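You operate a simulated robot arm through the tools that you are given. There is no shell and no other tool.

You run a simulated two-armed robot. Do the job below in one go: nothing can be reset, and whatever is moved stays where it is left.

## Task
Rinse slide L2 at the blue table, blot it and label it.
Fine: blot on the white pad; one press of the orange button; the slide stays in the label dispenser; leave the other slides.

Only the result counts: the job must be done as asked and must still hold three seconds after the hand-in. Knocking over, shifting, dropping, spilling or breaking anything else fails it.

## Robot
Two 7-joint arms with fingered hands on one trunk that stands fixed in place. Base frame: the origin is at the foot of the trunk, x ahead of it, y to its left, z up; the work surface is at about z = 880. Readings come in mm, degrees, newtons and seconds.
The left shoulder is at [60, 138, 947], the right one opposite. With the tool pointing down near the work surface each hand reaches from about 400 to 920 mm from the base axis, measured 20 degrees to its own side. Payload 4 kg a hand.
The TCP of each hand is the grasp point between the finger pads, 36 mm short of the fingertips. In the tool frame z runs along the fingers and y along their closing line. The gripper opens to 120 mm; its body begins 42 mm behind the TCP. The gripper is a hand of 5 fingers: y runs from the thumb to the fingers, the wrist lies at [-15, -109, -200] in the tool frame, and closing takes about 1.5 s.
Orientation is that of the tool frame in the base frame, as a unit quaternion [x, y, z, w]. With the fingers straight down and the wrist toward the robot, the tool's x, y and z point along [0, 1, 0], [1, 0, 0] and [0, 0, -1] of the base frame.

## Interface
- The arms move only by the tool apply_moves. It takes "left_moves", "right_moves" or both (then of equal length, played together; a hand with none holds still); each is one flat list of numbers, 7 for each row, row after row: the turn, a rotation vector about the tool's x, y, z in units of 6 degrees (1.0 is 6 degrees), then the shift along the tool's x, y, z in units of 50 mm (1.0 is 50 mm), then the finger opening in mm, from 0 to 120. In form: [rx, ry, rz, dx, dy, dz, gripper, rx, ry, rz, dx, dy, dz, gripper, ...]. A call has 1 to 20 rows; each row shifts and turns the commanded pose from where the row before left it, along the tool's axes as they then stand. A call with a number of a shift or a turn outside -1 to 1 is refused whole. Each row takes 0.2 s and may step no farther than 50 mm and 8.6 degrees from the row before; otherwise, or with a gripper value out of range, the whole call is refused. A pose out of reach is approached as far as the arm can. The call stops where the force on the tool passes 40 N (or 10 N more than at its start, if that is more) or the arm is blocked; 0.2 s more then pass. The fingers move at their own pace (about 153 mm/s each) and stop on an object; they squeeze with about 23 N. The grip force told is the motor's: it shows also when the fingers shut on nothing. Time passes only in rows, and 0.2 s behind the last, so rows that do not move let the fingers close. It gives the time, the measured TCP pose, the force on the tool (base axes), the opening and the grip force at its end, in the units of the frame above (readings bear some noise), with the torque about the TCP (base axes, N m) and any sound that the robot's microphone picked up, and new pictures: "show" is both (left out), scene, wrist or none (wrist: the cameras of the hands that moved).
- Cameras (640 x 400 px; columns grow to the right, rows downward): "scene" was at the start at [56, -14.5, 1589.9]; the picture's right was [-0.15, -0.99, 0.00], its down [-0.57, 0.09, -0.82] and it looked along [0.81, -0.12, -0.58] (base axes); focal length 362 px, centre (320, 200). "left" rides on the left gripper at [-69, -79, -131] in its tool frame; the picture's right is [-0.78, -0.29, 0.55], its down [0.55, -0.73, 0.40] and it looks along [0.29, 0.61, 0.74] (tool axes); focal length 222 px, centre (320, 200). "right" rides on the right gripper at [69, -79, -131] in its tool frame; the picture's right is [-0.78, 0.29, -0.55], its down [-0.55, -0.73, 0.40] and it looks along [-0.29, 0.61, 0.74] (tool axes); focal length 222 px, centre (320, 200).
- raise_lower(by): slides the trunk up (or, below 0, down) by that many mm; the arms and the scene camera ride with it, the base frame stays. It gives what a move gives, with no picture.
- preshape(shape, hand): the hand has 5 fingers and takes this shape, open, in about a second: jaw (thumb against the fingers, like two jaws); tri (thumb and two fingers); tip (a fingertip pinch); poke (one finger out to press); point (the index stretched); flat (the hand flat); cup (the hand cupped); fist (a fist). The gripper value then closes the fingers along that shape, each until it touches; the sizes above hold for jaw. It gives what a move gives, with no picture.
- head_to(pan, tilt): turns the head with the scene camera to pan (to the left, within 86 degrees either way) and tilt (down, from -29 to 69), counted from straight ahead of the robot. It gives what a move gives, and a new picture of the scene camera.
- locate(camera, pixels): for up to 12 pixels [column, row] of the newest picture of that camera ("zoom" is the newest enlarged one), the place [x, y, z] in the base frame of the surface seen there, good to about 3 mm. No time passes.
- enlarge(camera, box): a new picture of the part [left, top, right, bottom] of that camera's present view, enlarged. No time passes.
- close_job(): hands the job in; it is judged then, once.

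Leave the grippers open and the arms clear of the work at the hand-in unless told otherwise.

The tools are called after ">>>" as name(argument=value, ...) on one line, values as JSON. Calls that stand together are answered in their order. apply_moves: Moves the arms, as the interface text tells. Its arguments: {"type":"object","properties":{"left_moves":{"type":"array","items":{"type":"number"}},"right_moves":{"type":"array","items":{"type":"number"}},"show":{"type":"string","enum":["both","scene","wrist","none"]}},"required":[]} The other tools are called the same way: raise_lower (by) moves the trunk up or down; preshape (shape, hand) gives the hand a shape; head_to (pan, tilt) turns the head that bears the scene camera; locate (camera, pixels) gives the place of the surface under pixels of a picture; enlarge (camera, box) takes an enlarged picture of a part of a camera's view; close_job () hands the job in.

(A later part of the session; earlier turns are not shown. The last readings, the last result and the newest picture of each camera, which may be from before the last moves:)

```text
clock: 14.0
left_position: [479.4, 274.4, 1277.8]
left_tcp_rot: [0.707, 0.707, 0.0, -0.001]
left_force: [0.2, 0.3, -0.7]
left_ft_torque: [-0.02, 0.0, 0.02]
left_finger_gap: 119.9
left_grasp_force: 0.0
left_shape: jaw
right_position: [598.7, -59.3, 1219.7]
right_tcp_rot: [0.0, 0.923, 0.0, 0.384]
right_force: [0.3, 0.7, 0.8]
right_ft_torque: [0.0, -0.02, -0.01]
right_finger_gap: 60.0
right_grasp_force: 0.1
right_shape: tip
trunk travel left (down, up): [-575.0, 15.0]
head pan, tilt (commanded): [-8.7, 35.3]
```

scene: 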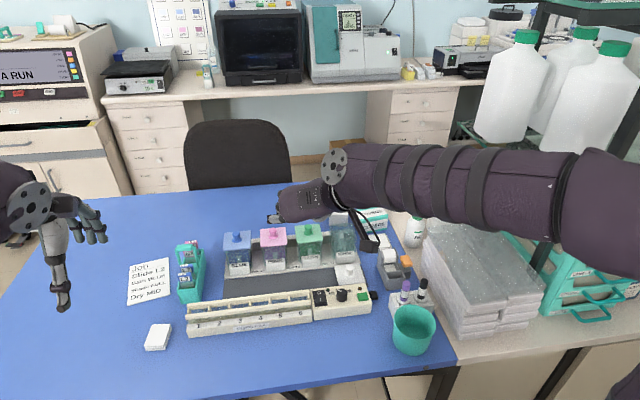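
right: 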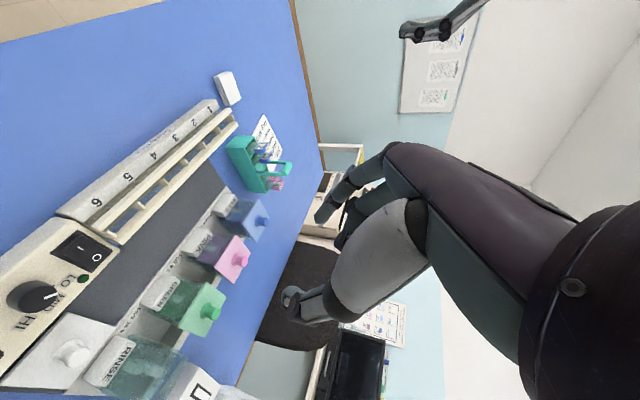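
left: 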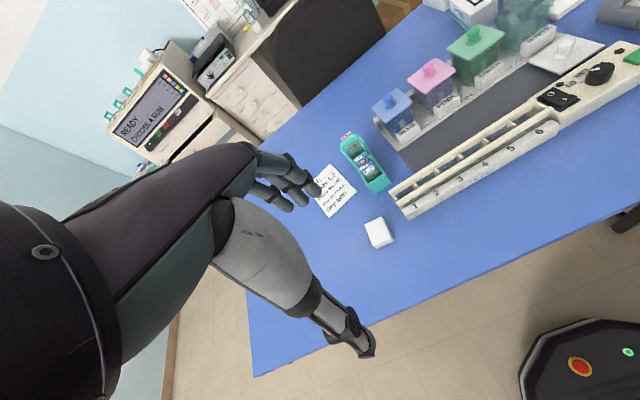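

The orientation is right: tool z points forward and down at 45°, and tool y points left. I move over L2 at height, with the TCP aiming for (713,222,1060).

>>> apply_moves(right_moves=[0, 0, 0, 0.0825, 0.7025, 0.484, 60, 0, 0, 0, 0.0825, 0.7025, 0.484, 60, 0, 0, 0, 0.0825, 0.7025, 0.484, 60, 0, 0, 0, 0.0825, 0.7025, 0.484, 60, 0, 0, 0, 0.0825, 0.7025, 0.484, 60, 0, 0, 0, 0.0825, 0.7025, 0.484, 60, 0, 0, 0, 0.0825, 0.7025, 0.484, 60, 0, 0, 0, 0.0825, 0.7025, 0.484, 60], show="both")

>>> enlarge(camera="right", box=[220, 120, 420, 340])

>>> enlarge(camera="scene", box=[130, 190, 290, 320])

```text
clock: 15.8
left_position: [479.7, 274.3, 1277.6]
left_tcp_rot: [0.708, 0.707, 0.0, 0.0]
left_force: [0.0, 0.4, 0.5]
left_ft_torque: [-0.01, 0.02, 0.02]
left_finger_gap: 119.7
left_grasp_force: 0.1
left_shape: jaw
right_position: [714.4, 225.1, 1059.3]
right_tcp_rot: [0.0, 0.924, -0.001, 0.383]
right_force: [0.2, -0.4, -0.2]
right_ft_torque: [-0.03, -0.01, 0.0]
right_finger_gap: 59.8
right_grasp_force: 0.1
right_shape: tip
trunk travel left (down, up): [-575.0, 15.0]
head pan, tilt (commanded): [-8.7, 35.3]
```

scene: 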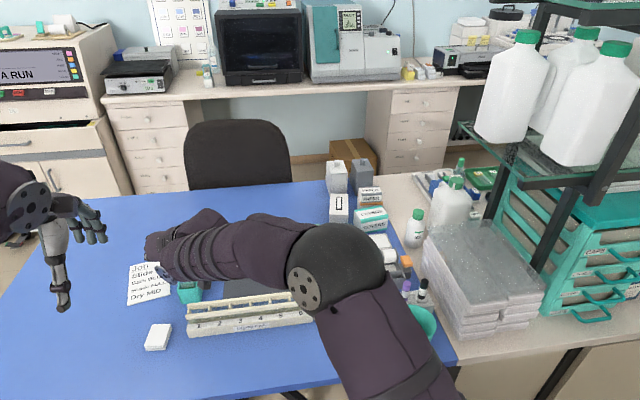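
right: 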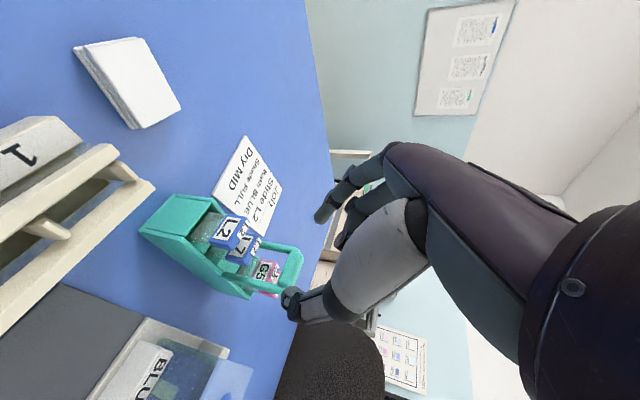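

```text
1.82 times, centred on (320, 230) of right
```

zoom: 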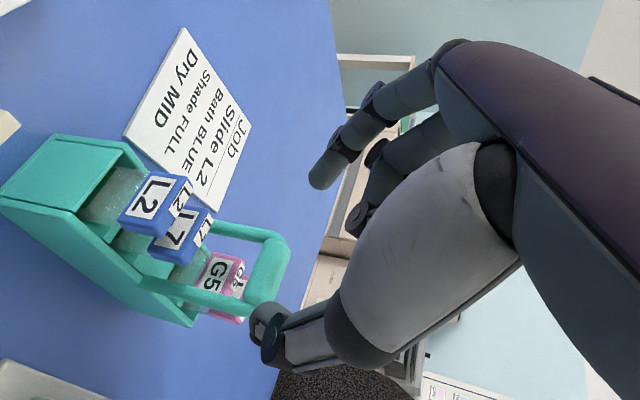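

```text
3.08 times, centred on (210, 255) of scene
```

zoom: 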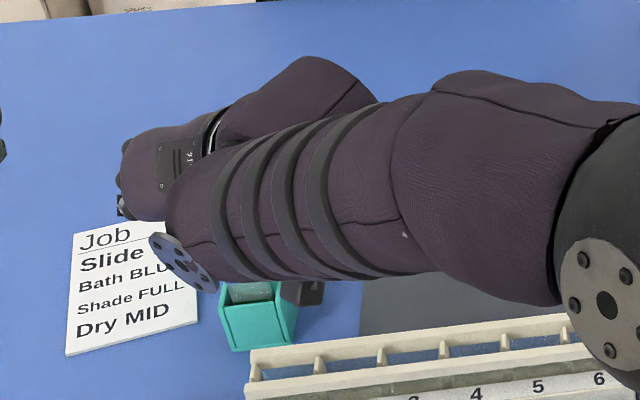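

The wrist view shows L2 closest, with L7, G5 and L5 behind it. I check the elbow's height and measure L2 from this side view.

>>> locate(camera="scene", pixels=[[302, 285], [330, 265], [250, 255], [330, 310], [170, 250], [300, 310]])

>>> enlarge(camera="right", box=[190, 195, 280, 285])

```text
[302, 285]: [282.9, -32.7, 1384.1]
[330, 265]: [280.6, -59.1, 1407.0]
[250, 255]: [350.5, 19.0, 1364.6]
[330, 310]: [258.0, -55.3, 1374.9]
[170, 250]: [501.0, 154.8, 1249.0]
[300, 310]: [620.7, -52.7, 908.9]
```

```text
4.44 times, centred on (235, 240) of right
```

zoom: 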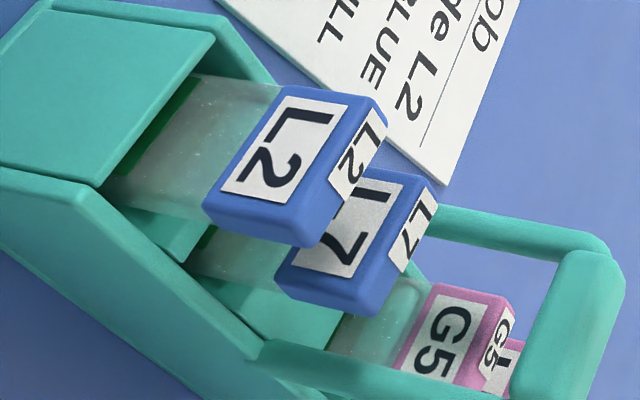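

>>> locate(camera="zoom", pixels=[[285, 92], [365, 103], [300, 225], [212, 200], [378, 125], [325, 240], [220, 220], [310, 243], [260, 215], [165, 90], [120, 190], [345, 170]])

>>> locate(camera="zoom", pixels=[[290, 275], [375, 310], [320, 255], [350, 280], [430, 215], [375, 290], [525, 310], [600, 270], [440, 215], [280, 360], [250, 330], [105, 190]])

```text
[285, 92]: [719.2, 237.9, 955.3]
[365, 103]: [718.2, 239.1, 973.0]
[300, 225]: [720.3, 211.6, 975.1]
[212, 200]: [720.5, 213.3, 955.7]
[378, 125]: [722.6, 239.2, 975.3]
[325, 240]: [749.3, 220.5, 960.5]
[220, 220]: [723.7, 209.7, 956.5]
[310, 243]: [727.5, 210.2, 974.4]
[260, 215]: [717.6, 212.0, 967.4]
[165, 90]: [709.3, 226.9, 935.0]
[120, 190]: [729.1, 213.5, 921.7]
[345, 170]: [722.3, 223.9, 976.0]
```

```text
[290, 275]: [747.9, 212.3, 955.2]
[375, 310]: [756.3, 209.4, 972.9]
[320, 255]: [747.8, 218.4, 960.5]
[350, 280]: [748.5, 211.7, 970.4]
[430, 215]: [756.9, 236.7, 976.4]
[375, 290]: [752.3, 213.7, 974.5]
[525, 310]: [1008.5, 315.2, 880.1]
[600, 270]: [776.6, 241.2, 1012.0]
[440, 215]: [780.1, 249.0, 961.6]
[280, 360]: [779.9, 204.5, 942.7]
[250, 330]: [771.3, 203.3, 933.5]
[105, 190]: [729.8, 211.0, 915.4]
```

L2's tag spans x 719–728, y 210–240 and z 953–975. I go down about 45 mm first and check the other fingers' clearance to the handle.

>>> apply_moves(right_moves=[0, 0, 0, 0.21, 0, 0.21, 60, 0, 0, 0, 0.21, 0, 0.21, 60, 0, 0, 0, 0.21, 0, 0.21, 60], left_moves=[0, 0, 0, 0, 0, 0, 120, 0, 0, 0, 0, 0, 0, 120, 0, 0, 0, 0, 0, 0, 120], show="both")

>>> enlarge(camera="right", box=[200, 120, 400, 340])

>>> enlarge(camera="left", box=[260, 60, 460, 220])

```text
clock: 16.6
left_position: [480.7, 273.7, 1277.6]
left_tcp_rot: [0.707, 0.707, 0.0, 0.0]
left_force: [0.2, 0.3, 0.5]
left_ft_torque: [-0.01, 0.0, 0.02]
left_finger_gap: 119.7
left_grasp_force: 0.0
left_shape: jaw
right_position: [713.2, 223.0, 1015.1]
right_tcp_rot: [-0.001, 0.924, 0.0, 0.381]
right_force: [0.4, -0.3, -0.3]
right_ft_torque: [-0.01, 0.0, 0.0]
right_finger_gap: 59.8
right_grasp_force: 0.1
right_shape: tip
trunk travel left (down, up): [-575.0, 15.0]
head pan, tilt (commanded): [-8.7, 35.3]
```

scene: 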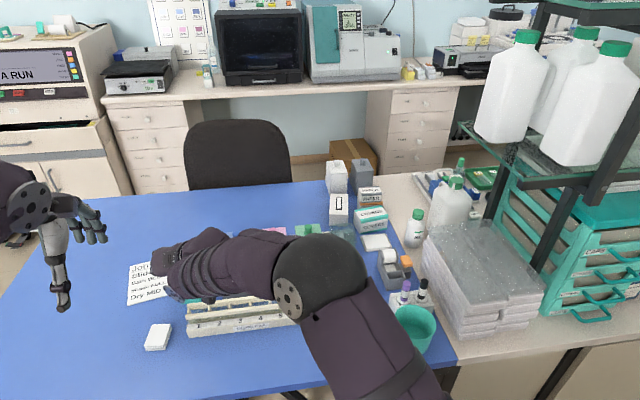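
right: 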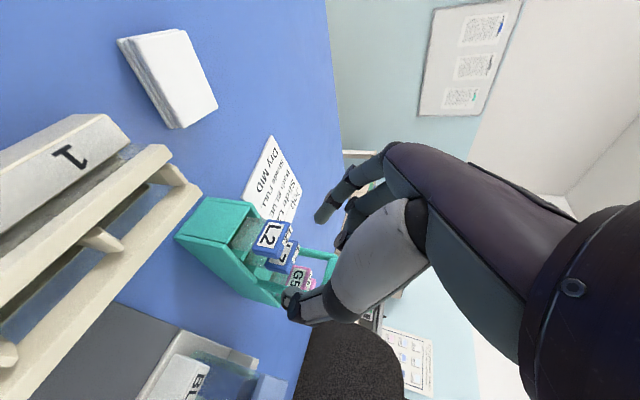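
left: 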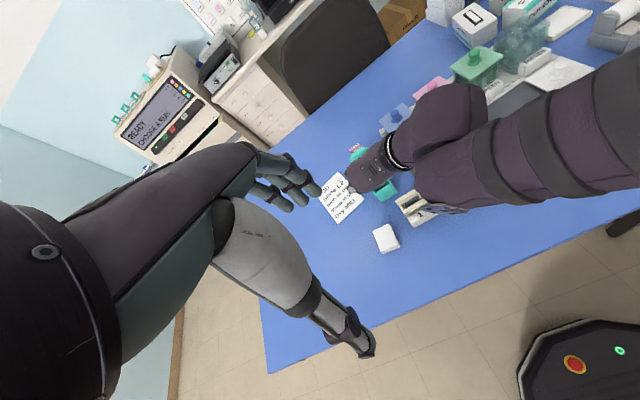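

```text
1.82 times, centred on (300, 230) of right
```

zoom: 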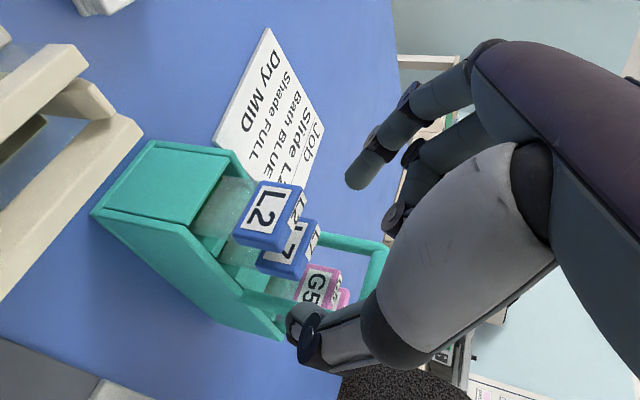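

```text
2.50 times, centred on (360, 140) of left
```

zoom: 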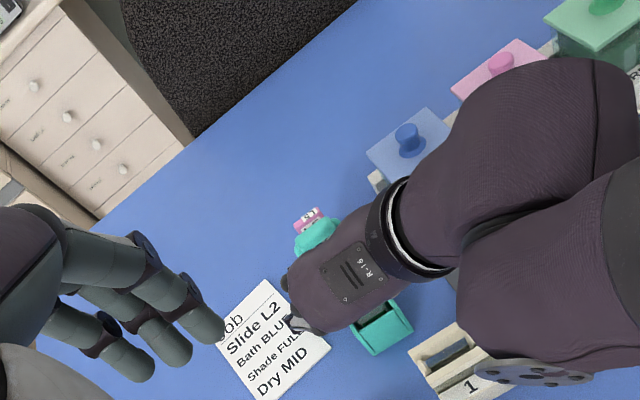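

The hand hides the rack from above, so I bring the left hand to the left side, turned to the right, to watch the pinch with its camera.

>>> apply_moves(left_moves=[0, 0, 1, 0, 0, 0, 120, 0, 0, 1, 0, 0, 0, 120, 0, 0, 1, 0, 0, 0, 120, 0, 0, 1, 0, 0, 0, 120, 0, 0, 1, 0, 0, 0, 120, 0, 0, 1, 0, 0, 0, 120, 0, 0, 1, 0, 0, 0, 120, 0, 0, 1, 0, 0, 0, 120, 0, 0, 1, 0, 0, 0, 120, 0, 0, 1, 0, 0, 0, 120, 0, 0, 1, 0, 0, 0, 120, 0, 0, 1, 0, 0, 0, 120, 0, 0, 1, 0, 0, 0, 120, 0, 0, 1, 0, 0, 0, 120, 0, 0, 1, 0, 0, 0, 120, 0, 0, 0, 0.6, -0.48, 0.6, 120, 0, 0, 0, 0.6, -0.48, 0.6, 120, 0, 0, 0, 0.6, -0.48, 0.6, 120, 0, 0, 0, 0.6, -0.48, 0.6, 120, 0, 0, 0, 0.6, -0.48, 0.6, 120], show="both")

```text
clock: 20.8
left_position: [629.8, 395.8, 1126.6]
left_tcp_rot: [1.0, -0.001, -0.001, 0.0]
left_force: [1.3, 0.6, -0.4]
left_ft_torque: [-0.03, -0.02, 0.02]
left_finger_gap: 119.5
left_grasp_force: 0.1
left_shape: jaw
right_position: [713.1, 223.6, 1014.4]
right_tcp_rot: [0.0, 0.924, -0.001, 0.382]
right_force: [0.8, 0.6, 0.9]
right_ft_torque: [-0.03, -0.01, 0.01]
right_finger_gap: 59.7
right_grasp_force: 0.1
right_shape: tip
trunk travel left (down, up): [-575.0, 15.0]
head pan, tilt (commanded): [-8.7, 35.3]
```

scene: 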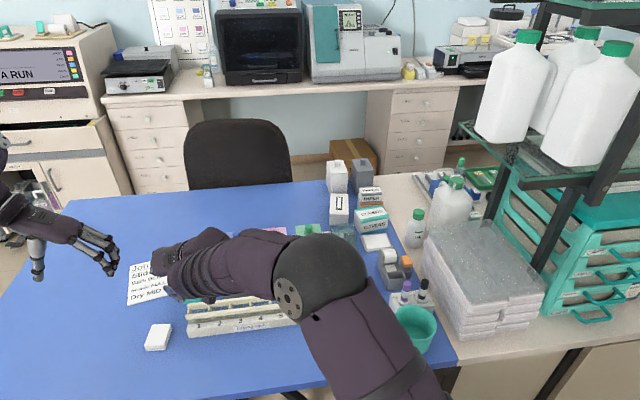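
left: 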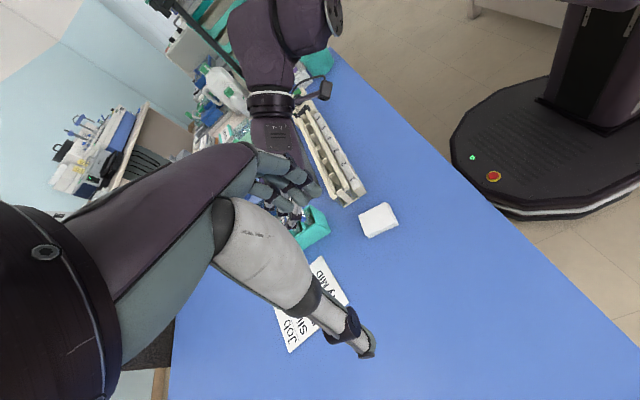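

The left view only partly shows the rack, but the numbers give about 10 mm clearance between the little finger and the handle. I descend the last 38 mm in small steps and look through the right wrist camera.

>>> apply_moves(right_moves=[0, 0, 0, 0.182, 0.006, 0.182, 60, 0, 0, 0, 0.182, 0.006, 0.182, 60, 0, 0, 0, 0.182, 0.006, 0.182, 60], show="wrist")

>>> enlarge(camera="right", box=[230, 160, 400, 330])

>>> enlarge(camera="left", box=[240, 120, 380, 270])

```text
clock: 21.6
left_position: [629.7, 394.6, 1127.6]
left_tcp_rot: [1.0, 0.0, 0.001, 0.0]
left_force: [-0.7, -0.1, -0.5]
left_ft_torque: [0.02, -0.01, -0.02]
left_finger_gap: 119.8
left_grasp_force: 0.0
left_shape: jaw
right_position: [713.2, 222.9, 976.6]
right_tcp_rot: [0.0, 0.924, 0.0, 0.382]
right_force: [-0.7, 0.6, 0.1]
right_ft_torque: [0.0, -0.03, 0.0]
right_finger_gap: 59.8
right_grasp_force: 0.0
right_shape: tip
trunk travel left (down, up): [-575.0, 15.0]
head pan, tilt (commanded): [-8.7, 35.3]
```

right: 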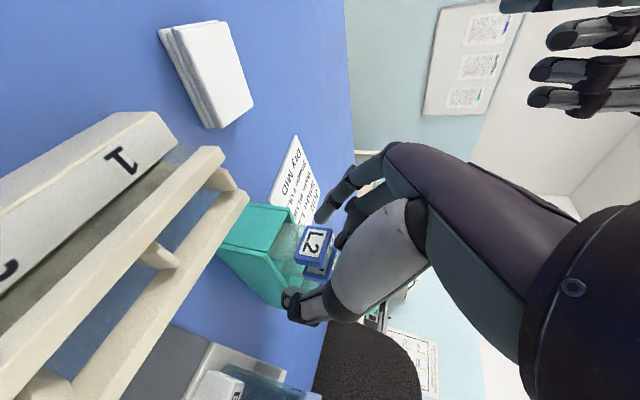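

```text
2.35 times, centred on (315, 245) of right
```

zoom: 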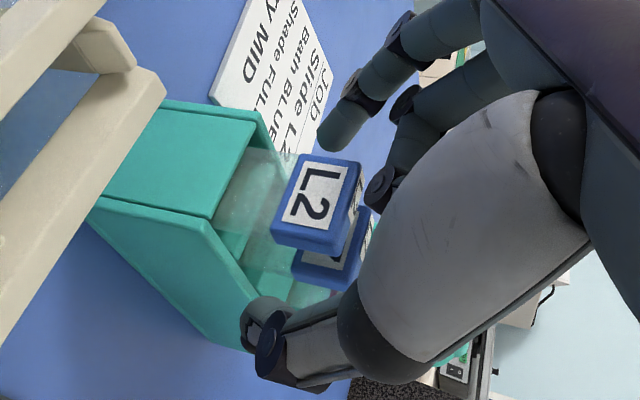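

```text
2.67 times, centred on (310, 195) of left
```

zoom: 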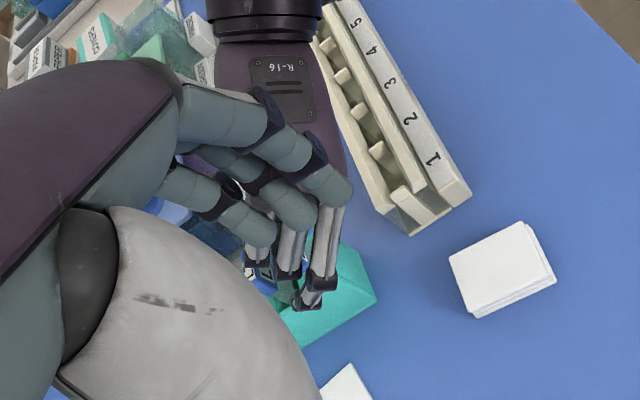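

The tag lies between index and thumb in the wrist view. I check the tips' positions against the tag before closing.

>>> locate(camera="right", pixels=[[321, 218], [323, 212], [328, 205], [291, 290], [290, 300], [298, 300], [305, 262], [322, 230], [309, 240], [330, 252], [341, 240], [345, 225]])

```text
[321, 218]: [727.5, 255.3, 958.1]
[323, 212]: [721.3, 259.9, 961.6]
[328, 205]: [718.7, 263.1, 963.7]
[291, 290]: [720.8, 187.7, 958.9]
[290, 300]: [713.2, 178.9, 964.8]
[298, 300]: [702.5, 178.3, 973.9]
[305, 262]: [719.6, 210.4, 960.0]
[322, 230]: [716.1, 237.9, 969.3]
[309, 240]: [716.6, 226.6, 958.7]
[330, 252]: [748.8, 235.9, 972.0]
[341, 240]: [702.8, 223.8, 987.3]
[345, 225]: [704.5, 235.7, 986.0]
```

The tips sit at x≈721–727 and z≈958–962, level with the tag (z 953–975). I centre the hand by +1.5 mm in y and close the pinch gently.

>>> apply_moves(right_moves=[0, 0, 0, 0, 0.03, 0, 50, 0, 0, 0, 0, 0, 0, 42, 0, 0, 0, 0, 0, 0, 36, 0, 0, 0, 0, 0, 0, 32, 0, 0, 0, 0, 0, 0, 28, 0, 0, 0, 0, 0, 0, 22, 0, 0, 0, 0, 0, 0, 15, 0, 0, 0, 0, 0, 0, 15], show="wrist")

>>> enlarge(camera="right", box=[250, 180, 380, 310])

```text
clock: 23.4
left_position: [629.8, 395.0, 1128.6]
left_tcp_rot: [1.0, 0.0, 0.001, 0.0]
left_force: [0.1, -0.5, 0.1]
left_ft_torque: [0.05, -0.01, -0.02]
left_finger_gap: 119.7
left_grasp_force: 0.0
left_shape: jaw
right_position: [713.4, 225.2, 977.2]
right_tcp_rot: [0.0, 0.924, 0.0, 0.382]
right_force: [-0.1, 0.6, 0.3]
right_ft_torque: [0.03, 0.02, 0.01]
right_finger_gap: 14.7
right_grasp_force: 0.0
right_shape: tip
trunk travel left (down, up): [-575.0, 15.0]
head pan, tilt (commanded): [-8.7, 35.3]
```

right: 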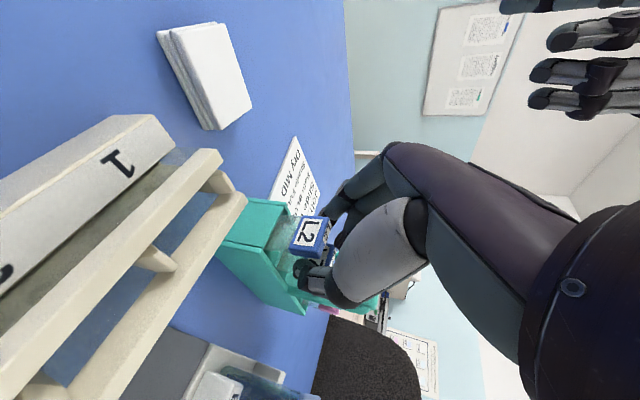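

```text
3.08 times, centred on (315, 245) of right
```

zoom: 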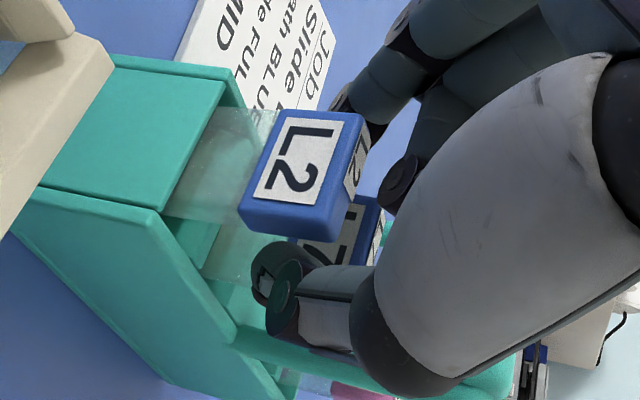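

The gap closed to 14.7 mm with no grip force, so the fingertips seem to have passed behind the tag. I locate the tips now.

>>> locate(camera="zoom", pixels=[[340, 95], [375, 130], [385, 80], [270, 265], [285, 255], [285, 300], [330, 290], [300, 180], [255, 220], [360, 120], [350, 150], [365, 220]])

```text
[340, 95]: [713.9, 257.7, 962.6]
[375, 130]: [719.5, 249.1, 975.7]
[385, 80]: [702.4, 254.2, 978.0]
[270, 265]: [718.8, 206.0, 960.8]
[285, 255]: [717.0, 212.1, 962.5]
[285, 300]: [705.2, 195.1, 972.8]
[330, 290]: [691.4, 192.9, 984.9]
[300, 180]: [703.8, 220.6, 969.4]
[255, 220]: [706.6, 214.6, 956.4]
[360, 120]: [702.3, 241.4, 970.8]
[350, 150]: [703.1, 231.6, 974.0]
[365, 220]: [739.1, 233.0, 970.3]
```

L2's tag was nudged forward to x≈704 because the tips closed slightly behind it. L7 still reads x≈739. I reopen and re-measure.

>>> apply_moves(right_moves=[0, 0, 0, 0, 0, 0, 22, 0, 0, 0, 0, 0, 0, 30, 0, 0, 0, 0, 0, 0, 40, 0, 0, 0, 0, 0, 0, 50, 0, 0, 0, 0, 0, 0, 60, 0, 0, 0, 0, 0, 0, 60], show="wrist")

>>> enlarge(camera="right", box=[250, 180, 380, 310])

```text
clock: 24.8
left_position: [629.7, 395.8, 1128.4]
left_tcp_rot: [1.0, 0.0, 0.001, 0.0]
left_force: [-0.3, 0.0, -0.5]
left_ft_torque: [-0.04, 0.02, 0.02]
left_finger_gap: 119.2
left_grasp_force: 0.0
left_shape: jaw
right_position: [714.0, 223.8, 977.2]
right_tcp_rot: [0.0, 0.924, 0.0, 0.382]
right_force: [-0.2, 0.0, 1.3]
right_ft_torque: [0.01, 0.01, -0.03]
right_finger_gap: 60.0
right_grasp_force: 0.0
right_shape: tip
trunk travel left (down, up): [-575.0, 15.0]
head pan, tilt (commanded): [-8.7, 35.3]
```

right: 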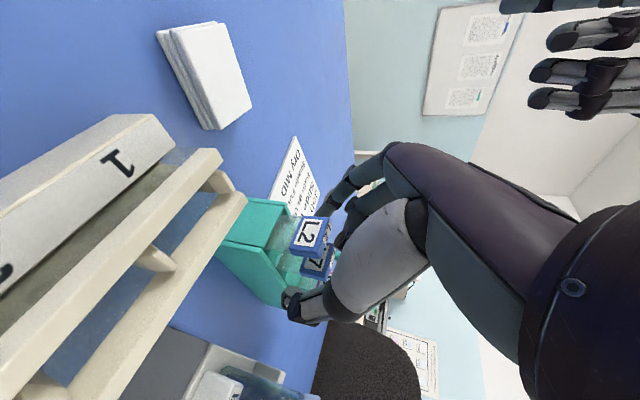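

```text
3.08 times, centred on (315, 245) of right
```

zoom: 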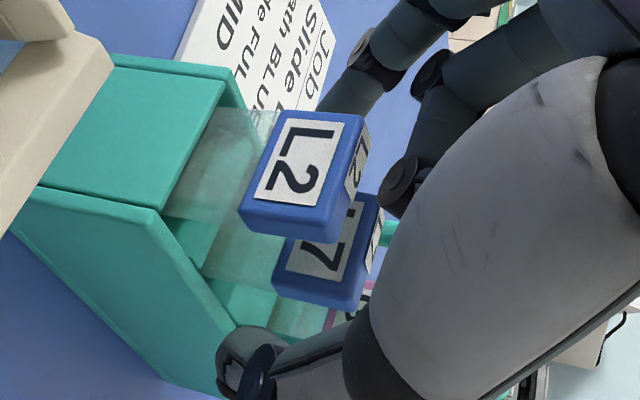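

>>> locate(camera="zoom", pixels=[[300, 180], [285, 115], [355, 120], [330, 228], [248, 210], [340, 240], [360, 135], [280, 285], [355, 300], [345, 100], [262, 340], [225, 170]])

```text
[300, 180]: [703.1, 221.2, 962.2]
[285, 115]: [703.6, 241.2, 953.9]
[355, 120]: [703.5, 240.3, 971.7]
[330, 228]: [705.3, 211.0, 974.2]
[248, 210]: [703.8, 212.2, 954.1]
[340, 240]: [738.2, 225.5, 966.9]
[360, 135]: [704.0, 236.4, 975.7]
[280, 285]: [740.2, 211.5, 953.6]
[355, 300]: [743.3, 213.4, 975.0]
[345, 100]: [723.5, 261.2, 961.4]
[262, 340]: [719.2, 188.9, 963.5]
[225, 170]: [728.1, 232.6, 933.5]
```

Both tags read further forward than before, so I check whether the whole rack has shifted.

>>> locate(camera="zoom", pixels=[[200, 85], [155, 200], [225, 80], [100, 120], [45, 180], [235, 105], [180, 220], [100, 230], [390, 230], [240, 310], [165, 380], [385, 245]])

>>> enlarge(camera="left", box=[240, 120, 380, 270])

```text
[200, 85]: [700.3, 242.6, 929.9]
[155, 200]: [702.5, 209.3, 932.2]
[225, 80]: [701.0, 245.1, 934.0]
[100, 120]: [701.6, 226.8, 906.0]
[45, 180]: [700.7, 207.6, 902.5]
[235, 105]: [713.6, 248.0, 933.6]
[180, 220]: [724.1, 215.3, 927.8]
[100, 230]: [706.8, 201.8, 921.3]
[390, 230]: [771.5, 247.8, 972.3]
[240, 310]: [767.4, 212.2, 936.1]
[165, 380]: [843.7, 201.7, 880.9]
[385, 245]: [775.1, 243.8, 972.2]
```

```text
2.67 times, centred on (310, 195) of left
```

zoom: 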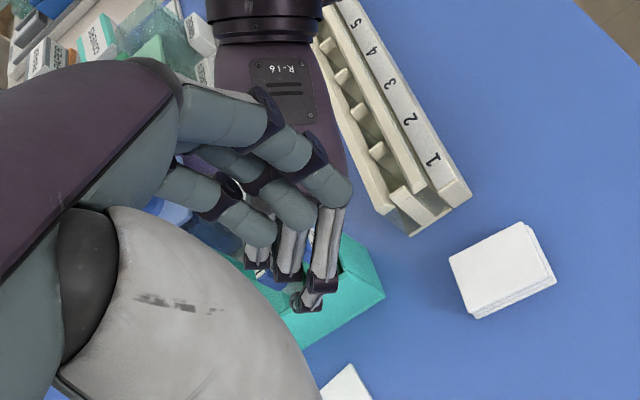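

The rack slid about 8 mm toward me when the slide was nudged, and I'll correct that later if possible. L2 now stands upright at x 703.5–713 and y 211–241. I move the hand 20 mm back so the very fingertips meet the tag's centre, keeping the fingers open.

>>> apply_moves(right_moves=[0, 0, 0, 0.134, 0.015, -0.149, 60, 0, 0, 0, 0.134, 0.015, -0.149, 60], show="wrist")

>>> enlarge(camera="right", box=[250, 180, 380, 310])

```text
clock: 25.4
left_position: [628.6, 394.4, 1128.2]
left_tcp_rot: [1.0, 0.0, 0.0, 0.0]
left_force: [0.2, 0.5, -0.4]
left_ft_torque: [-0.01, -0.04, -0.05]
left_finger_gap: 119.8
left_grasp_force: 0.0
left_shape: jaw
right_position: [693.1, 226.3, 978.0]
right_tcp_rot: [0.0, 0.924, 0.0, 0.383]
right_force: [0.2, 0.3, -0.2]
right_ft_torque: [0.0, 0.0, 0.01]
right_finger_gap: 59.7
right_grasp_force: 0.0
right_shape: tip
trunk travel left (down, up): [-575.0, 15.0]
head pan, tilt (commanded): [-8.7, 35.3]
```

right: 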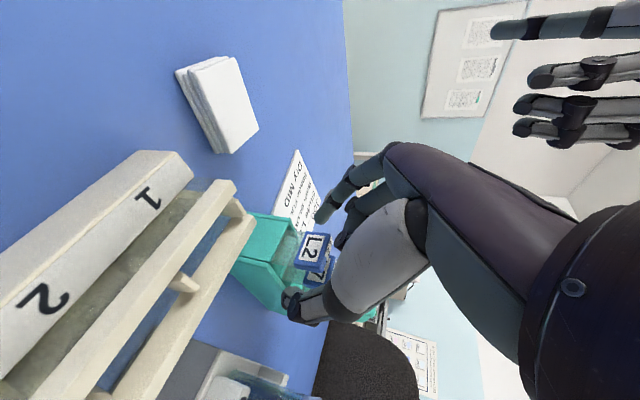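

```text
3.08 times, centred on (315, 245) of right
```

zoom: 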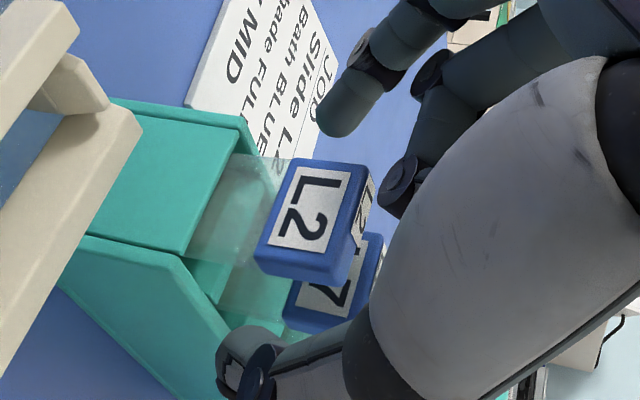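

The tag now sits between the tips. I close in stages, first to 38 mm to check centring.

>>> apply_moves(right_moves=[0, 0, 0, 0, 0, 0, 50, 0, 0, 0, 0, 0, 0, 44, 0, 0, 0, 0, 0, 0, 38, 0, 0, 0, 0, 0, 0, 38], show="wrist")

>>> enlarge(camera="right", box=[260, 190, 360, 290])

```text
clock: 26.4
left_position: [629.9, 394.6, 1127.8]
left_tcp_rot: [1.0, 0.0, 0.0, 0.0]
left_force: [0.1, -0.7, 0.1]
left_ft_torque: [0.01, 0.0, 0.0]
left_finger_gap: 119.5
left_grasp_force: 0.0
left_shape: jaw
right_position: [693.1, 227.2, 977.4]
right_tcp_rot: [0.0, 0.924, 0.001, 0.383]
right_force: [-0.4, 0.5, 0.4]
right_ft_torque: [0.03, 0.0, 0.01]
right_finger_gap: 38.7
right_grasp_force: 0.0
right_shape: tip
trunk travel left (down, up): [-575.0, 15.0]
head pan, tilt (commanded): [-8.7, 35.3]
```

right: 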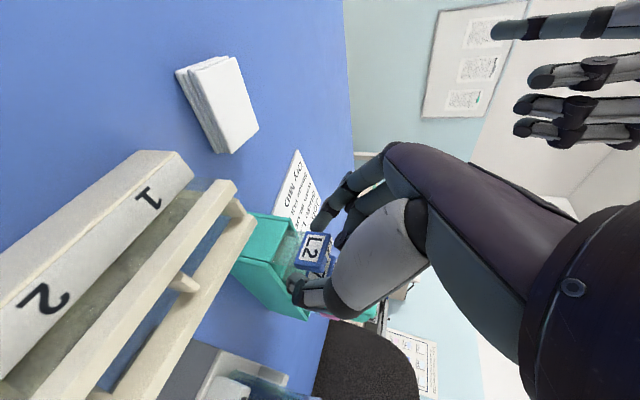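

```text
4.00 times, centred on (310, 240) of right
```

zoom: 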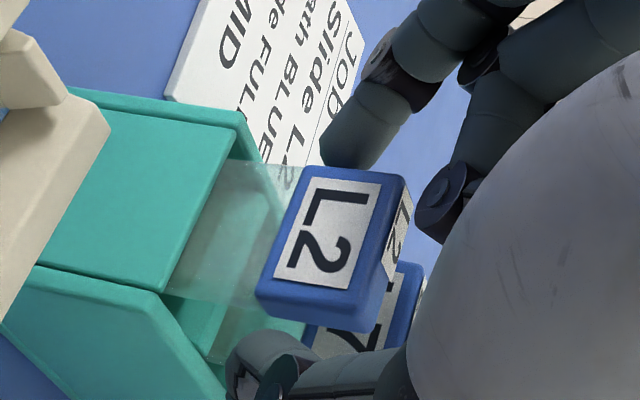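

>>> locate(camera="zoom", pixels=[[340, 150], [355, 160], [335, 135], [265, 345], [240, 360], [300, 350], [310, 170], [395, 180], [265, 295], [330, 300], [300, 310], [355, 320]])

```text
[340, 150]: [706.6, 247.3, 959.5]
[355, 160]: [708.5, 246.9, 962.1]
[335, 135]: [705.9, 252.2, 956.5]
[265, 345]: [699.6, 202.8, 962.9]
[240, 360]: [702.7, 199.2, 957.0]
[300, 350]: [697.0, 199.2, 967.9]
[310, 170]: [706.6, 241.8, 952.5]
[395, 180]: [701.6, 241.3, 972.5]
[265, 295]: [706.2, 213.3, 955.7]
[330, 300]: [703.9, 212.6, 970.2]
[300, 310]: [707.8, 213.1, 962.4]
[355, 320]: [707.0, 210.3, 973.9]
```

Index at (707,247,960) and thumb near (702,201,960) now flank the tag (x 703–713, y 212–241). I close onto it.

>>> apply_moves(right_moves=[0, 0, 0, 0, 0, 0, 34, 0, 0, 0, 0, 0, 0, 31, 0, 0, 0, 0, 0, 0, 28, 0, 0, 0, 0, 0, 0, 24, 0, 0, 0, 0, 0, 0, 20, 0, 0, 0, 0, 0, 0, 20], show="wrist")

>>> enlarge(camera="right", box=[260, 190, 360, 290])

```text
clock: 27.8
left_position: [629.1, 393.9, 1128.3]
left_tcp_rot: [1.0, 0.0, 0.001, 0.001]
left_force: [-0.1, 0.3, -1.1]
left_ft_torque: [0.0, -0.02, 0.01]
left_finger_gap: 119.6
left_grasp_force: 0.1
left_shape: jaw
right_position: [692.9, 226.4, 978.2]
right_tcp_rot: [0.001, 0.925, 0.0, 0.381]
right_force: [0.3, 0.8, 0.3]
right_ft_torque: [-0.02, 0.01, 0.01]
right_finger_gap: 26.3
right_grasp_force: 23.6
right_shape: tip
trunk travel left (down, up): [-575.0, 15.0]
head pan, tilt (commanded): [-8.7, 35.3]
```

right: 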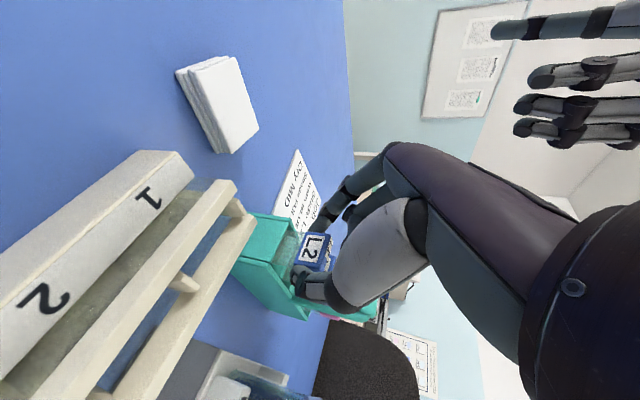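

```text
4.00 times, centred on (310, 240) of right
```

zoom: 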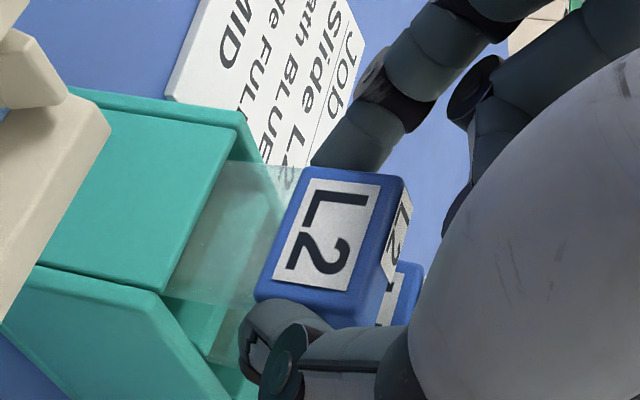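

Grip force is 23.6 N at 26 mm, so L2 is held. I lift slowly by 30 mm and check.

>>> apply_moves(right_moves=[0, 0, 0, -0.071, 0, -0.0705, 18, 0, 0, 0, -0.142, 0, -0.141, 18, 0, 0, 0, -0.142, 0, -0.141, 18, 0, 0, 0, -0.071, 0, -0.0705, 18], show="wrist")

>>> enlarge(camera="right", box=[220, 190, 360, 330])

```text
clock: 28.8
left_position: [630.0, 393.9, 1128.6]
left_tcp_rot: [1.0, 0.0, 0.0, 0.0]
left_force: [-0.2, 0.6, 0.1]
left_ft_torque: [0.01, -0.02, 0.03]
left_finger_gap: 119.9
left_grasp_force: 0.1
left_shape: jaw
right_position: [693.6, 225.4, 1007.1]
right_tcp_rot: [-0.001, 0.924, 0.0, 0.382]
right_force: [0.5, 0.3, -0.5]
right_ft_torque: [0.03, 0.05, 0.01]
right_finger_gap: 26.7
right_grasp_force: 22.8
right_shape: tip
trunk travel left (down, up): [-575.0, 15.0]
head pan, tilt (commanded): [-8.7, 35.3]
```

right: 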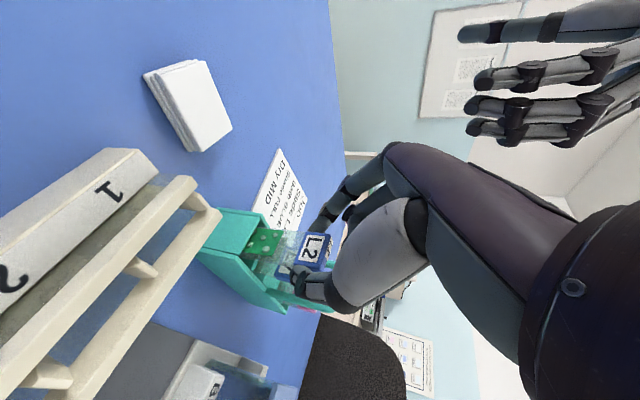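

```text
2.86 times, centred on (290, 260) of right
```

zoom: 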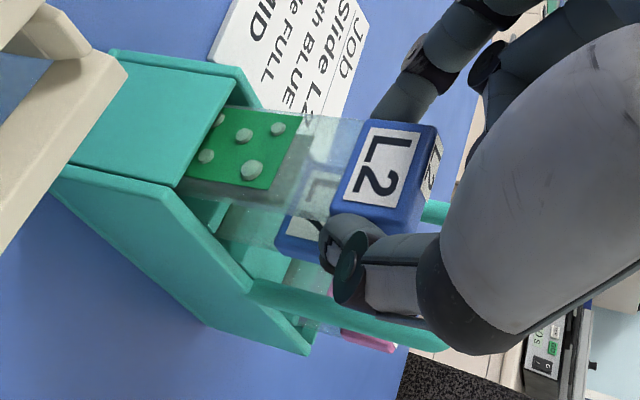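

L2 comes up cleanly, with a stained sample on its lower half. I lift another 120 mm to clear everything.

>>> apply_moves(right_moves=[0, 0, 0, -0.284, 0, -0.282, 18, 0, 0, 0, -0.284, 0, -0.282, 18, 0, 0, 0, -0.284, 0, -0.282, 18, 0, 0, 0, -0.284, 0, -0.282, 18, 0, 0, 0, -0.284, 0, -0.282, 18, 0, 0, 0, -0.284, 0, -0.282, 18], show="wrist")

>>> enlarge(camera="right", box=[190, 170, 370, 330])

```text
clock: 30.2
left_position: [629.1, 394.0, 1129.0]
left_tcp_rot: [1.0, 0.0, 0.0, 0.0]
left_force: [0.5, -0.5, -0.2]
left_ft_torque: [-0.02, -0.02, -0.01]
left_finger_gap: 119.7
left_grasp_force: 0.0
left_shape: jaw
right_position: [694.1, 226.1, 1128.2]
right_tcp_rot: [0.0, 0.924, -0.001, 0.381]
right_force: [-0.1, -0.6, -0.7]
right_ft_torque: [-0.03, 0.01, 0.03]
right_finger_gap: 26.2
right_grasp_force: 22.9
right_shape: tip
trunk travel left (down, up): [-575.0, 15.0]
head pan, tilt (commanded): [-8.7, 35.3]
```

right: 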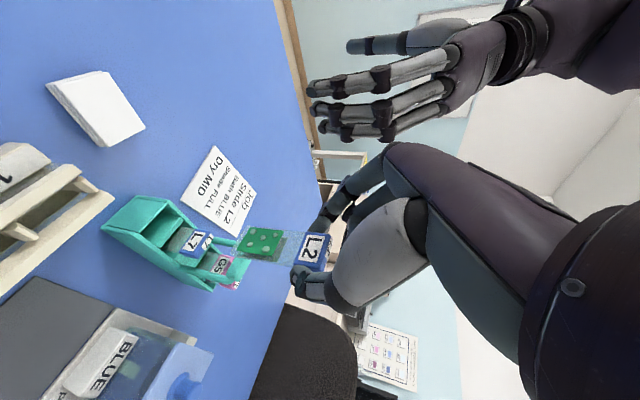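

```text
2.50 times, centred on (280, 250) of right
```

zoom: 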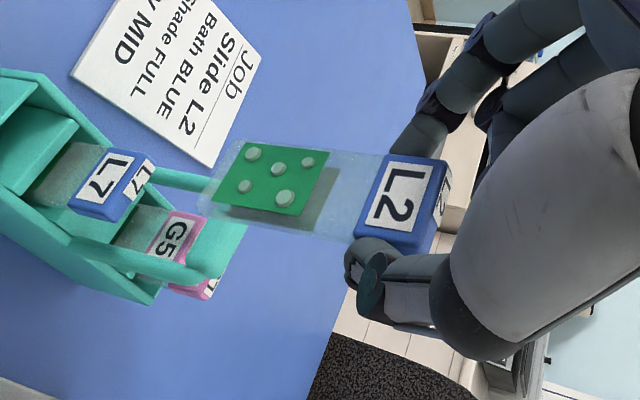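

I measure the held slide's pose: glass bottom corners, tag corners, and the rack again.

>>> locate(camera="zoom", pixels=[[240, 145], [205, 205], [385, 165], [440, 172], [360, 235], [420, 248], [270, 180], [310, 230], [35, 75], [100, 155], [185, 180], [195, 272]])

>>> enlarge(camera="right", box=[80, 180, 260, 300])

```text
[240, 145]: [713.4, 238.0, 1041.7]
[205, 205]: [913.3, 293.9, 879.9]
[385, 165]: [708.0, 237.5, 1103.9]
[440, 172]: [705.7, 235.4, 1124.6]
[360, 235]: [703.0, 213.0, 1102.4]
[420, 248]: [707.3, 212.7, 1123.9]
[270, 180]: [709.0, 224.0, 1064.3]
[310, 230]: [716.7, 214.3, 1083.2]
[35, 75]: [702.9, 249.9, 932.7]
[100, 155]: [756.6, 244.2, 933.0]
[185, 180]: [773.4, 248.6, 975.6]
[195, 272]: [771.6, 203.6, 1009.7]
```

```text
3.33 times, centred on (170, 240) of right
```

zoom: 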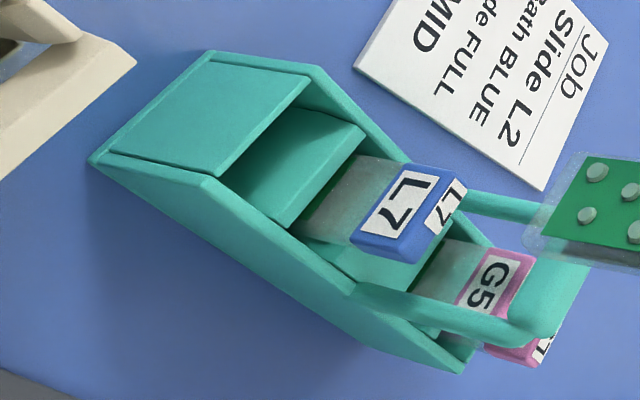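

The slide hangs nearly vertical. Its plane is about 14.5 mm ahead of the TCP and its bottom about 88 mm below it. I carry it at this height to the right along y, over the low grey mat, to y≈−196.

>>> apply_moves(right_moves=[0, 0, 0, 0, -0.34, 0, 18, 0, 0, 0, 0, -0.7, 0, 18, 0, 0, 0, 0, -0.7, 0, 18, 0, 0, 0, 0, -0.7, 0, 18, 0, 0, 0, 0, -0.7, 0, 18, 0, 0, 0, 0, -0.7, 0, 18, 0, 0, 0, 0, -0.7, 0, 18, 0, 0, 0, 0, -0.7, 0, 18, 0, 0, 0, 0, -0.7, 0, 18, 0, 0, 0, 0, -0.7, 0, 18, 0, 0, 0, 0, -0.7, 0, 18, 0, 0, 0, 0, -0.7, 0, 18, 0, 0, 0, 0, -0.4, 0, 18], show="both")

>>> enlarge(camera="right", box=[190, 170, 370, 330])

```text
clock: 33.0
left_position: [629.3, 394.2, 1128.7]
left_tcp_rot: [1.0, 0.001, 0.001, -0.001]
left_force: [-0.9, 0.5, -0.7]
left_ft_torque: [0.0, -0.01, -0.01]
left_finger_gap: 119.6
left_grasp_force: 0.0
left_shape: jaw
right_position: [693.1, -196.3, 1128.4]
right_tcp_rot: [0.0, 0.924, 0.0, 0.383]
right_force: [-0.1, -0.1, -0.8]
right_ft_torque: [0.02, -0.02, 0.02]
right_finger_gap: 26.6
right_grasp_force: 22.2
right_shape: tip
trunk travel left (down, up): [-575.0, 15.0]
head pan, tilt (commanded): [-8.7, 35.3]
```

scene: 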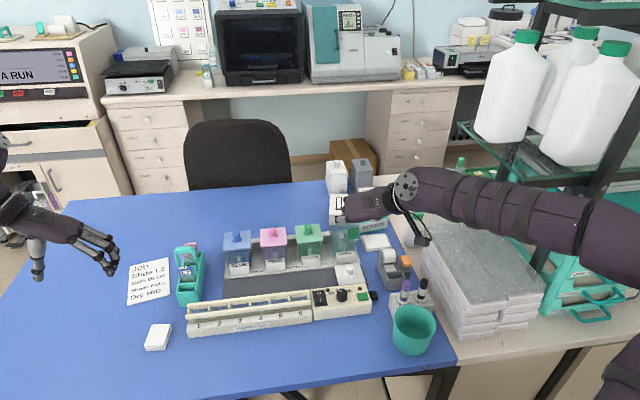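
right: 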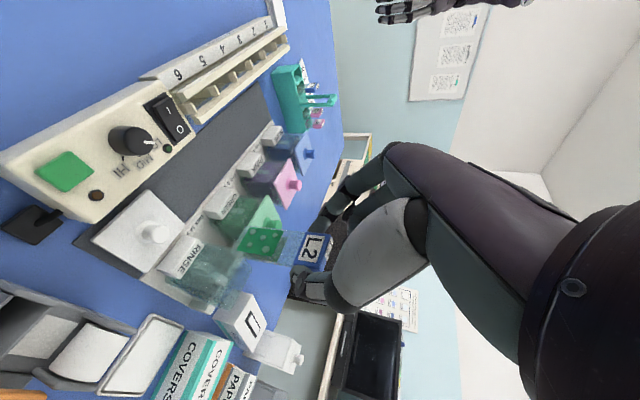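

```text
2.50 times, centred on (280, 250) of right
```

zoom: 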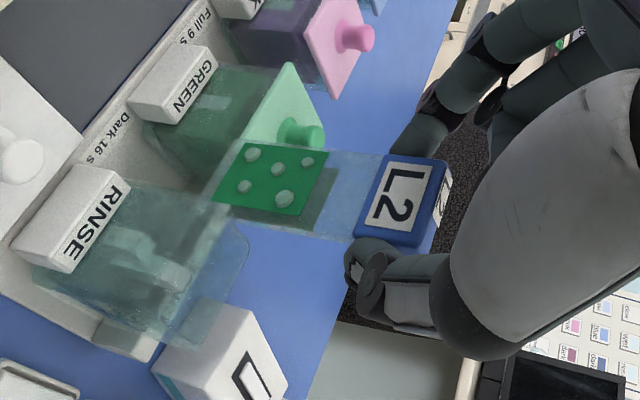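

A good side view of the jar. I measure its rim, the fins and the neighbouring lids from here.

>>> locate(camera="zoom", pixels=[[130, 195], [225, 210], [245, 260], [205, 345], [150, 265], [175, 280], [120, 240], [190, 300], [300, 135], [270, 130], [195, 240], [100, 300]])

>>> enlarge(camera="right", box=[160, 220, 260, 320])

```text
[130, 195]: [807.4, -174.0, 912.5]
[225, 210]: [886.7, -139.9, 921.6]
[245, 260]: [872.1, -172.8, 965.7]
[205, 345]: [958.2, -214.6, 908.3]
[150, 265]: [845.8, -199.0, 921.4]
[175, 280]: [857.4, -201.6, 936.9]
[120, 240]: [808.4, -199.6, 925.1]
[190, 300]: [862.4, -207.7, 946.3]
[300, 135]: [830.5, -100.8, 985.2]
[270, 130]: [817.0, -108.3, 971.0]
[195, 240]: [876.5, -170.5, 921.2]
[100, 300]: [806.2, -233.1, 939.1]
```

```text
4.00 times, centred on (210, 270) of right
```

zoom: 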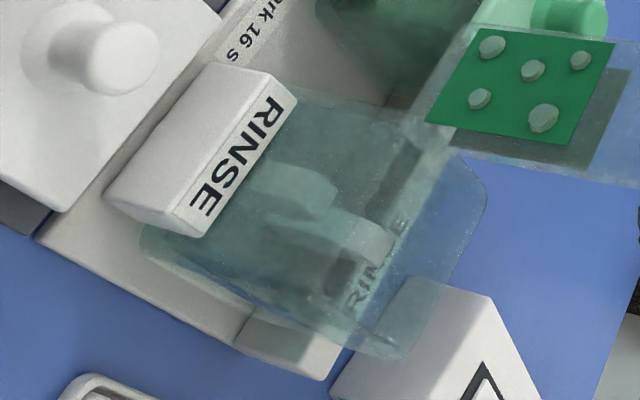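

I see two vertical posts in the jar, front and back, with a gap between them. I locate their edges.

>>> locate(camera="zoom", pixels=[[290, 185], [325, 180], [332, 200], [300, 212], [345, 215], [350, 235], [385, 240], [375, 225], [370, 260], [330, 250], [270, 200], [300, 235]])

>>> locate(camera="zoom", pixels=[[290, 105], [420, 120], [480, 165], [480, 210], [440, 280], [400, 350], [150, 245], [250, 320], [380, 330], [350, 110], [200, 260], [450, 250]])

```text
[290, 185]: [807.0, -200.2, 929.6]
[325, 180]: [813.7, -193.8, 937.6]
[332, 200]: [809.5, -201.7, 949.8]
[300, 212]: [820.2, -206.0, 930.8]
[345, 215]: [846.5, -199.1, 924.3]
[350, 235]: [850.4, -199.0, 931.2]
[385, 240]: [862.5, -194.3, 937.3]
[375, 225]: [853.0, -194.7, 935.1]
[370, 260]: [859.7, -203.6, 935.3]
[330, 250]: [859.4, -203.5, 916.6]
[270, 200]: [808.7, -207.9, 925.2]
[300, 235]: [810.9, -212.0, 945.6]
```

```text
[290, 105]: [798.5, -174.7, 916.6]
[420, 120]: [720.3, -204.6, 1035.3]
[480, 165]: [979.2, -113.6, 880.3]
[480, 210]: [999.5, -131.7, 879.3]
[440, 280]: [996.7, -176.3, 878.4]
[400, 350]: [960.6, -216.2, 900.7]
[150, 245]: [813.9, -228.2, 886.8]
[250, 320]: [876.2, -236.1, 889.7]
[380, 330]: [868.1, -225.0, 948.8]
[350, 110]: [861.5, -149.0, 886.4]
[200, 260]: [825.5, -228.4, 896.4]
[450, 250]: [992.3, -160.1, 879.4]
```

Posts are at about x 810–830 and 846–870, so the gap centre is x≈839, y≈−199, with the rim at z≈966. I look for the water level in the scene view.

>>> enlarge(camera="scene", box=[325, 215, 370, 270])

>>> enlarge(camera="right", box=[165, 230, 255, 310])

```text
7.27 times, centred on (348, 242) of scene
```

zoom: 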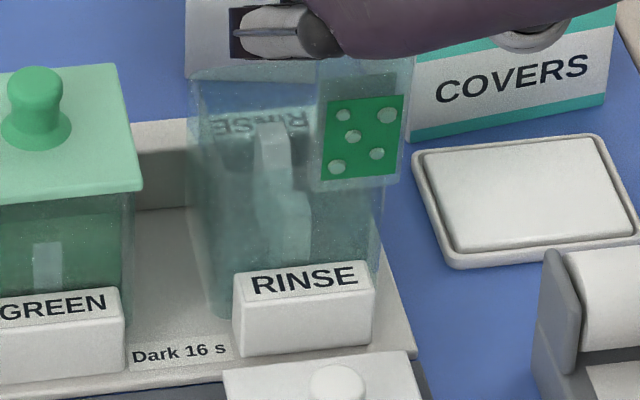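

```text
5.00 times, centred on (210, 270) of right
```

zoom: 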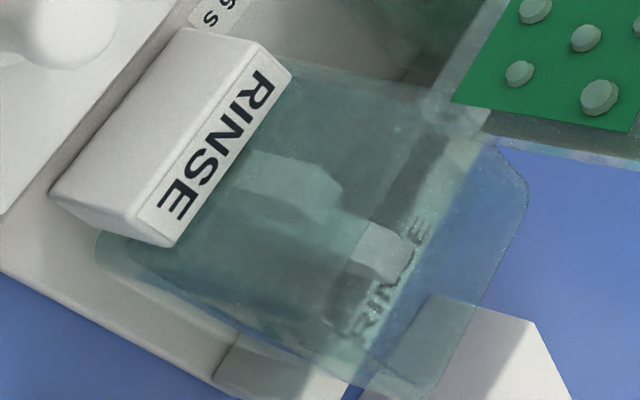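

The water surface looks to be near z≈940, just over the post tops. I re-measure the held slide's edges so I can aim it between the posts.

>>> enlarge(camera="right", box=[230, 220, 340, 300])

```text
5.00 times, centred on (285, 260) of right
```

zoom: 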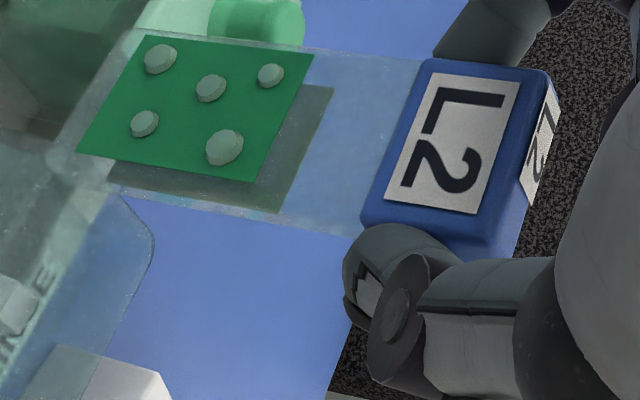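

>>> locate(camera="zoom", pixels=[[200, 120], [100, 150], [300, 200], [350, 130], [390, 70], [440, 130], [375, 215], [345, 275], [250, 190], [290, 60], [540, 80], [500, 200]])

```text
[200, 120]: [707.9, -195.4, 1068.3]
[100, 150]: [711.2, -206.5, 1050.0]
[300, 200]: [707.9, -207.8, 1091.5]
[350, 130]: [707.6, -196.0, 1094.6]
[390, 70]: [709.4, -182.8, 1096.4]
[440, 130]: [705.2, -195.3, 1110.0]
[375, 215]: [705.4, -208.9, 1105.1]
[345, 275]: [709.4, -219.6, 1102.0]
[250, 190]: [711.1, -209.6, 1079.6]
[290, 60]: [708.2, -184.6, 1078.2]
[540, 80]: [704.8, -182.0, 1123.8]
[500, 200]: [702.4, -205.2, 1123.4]
```

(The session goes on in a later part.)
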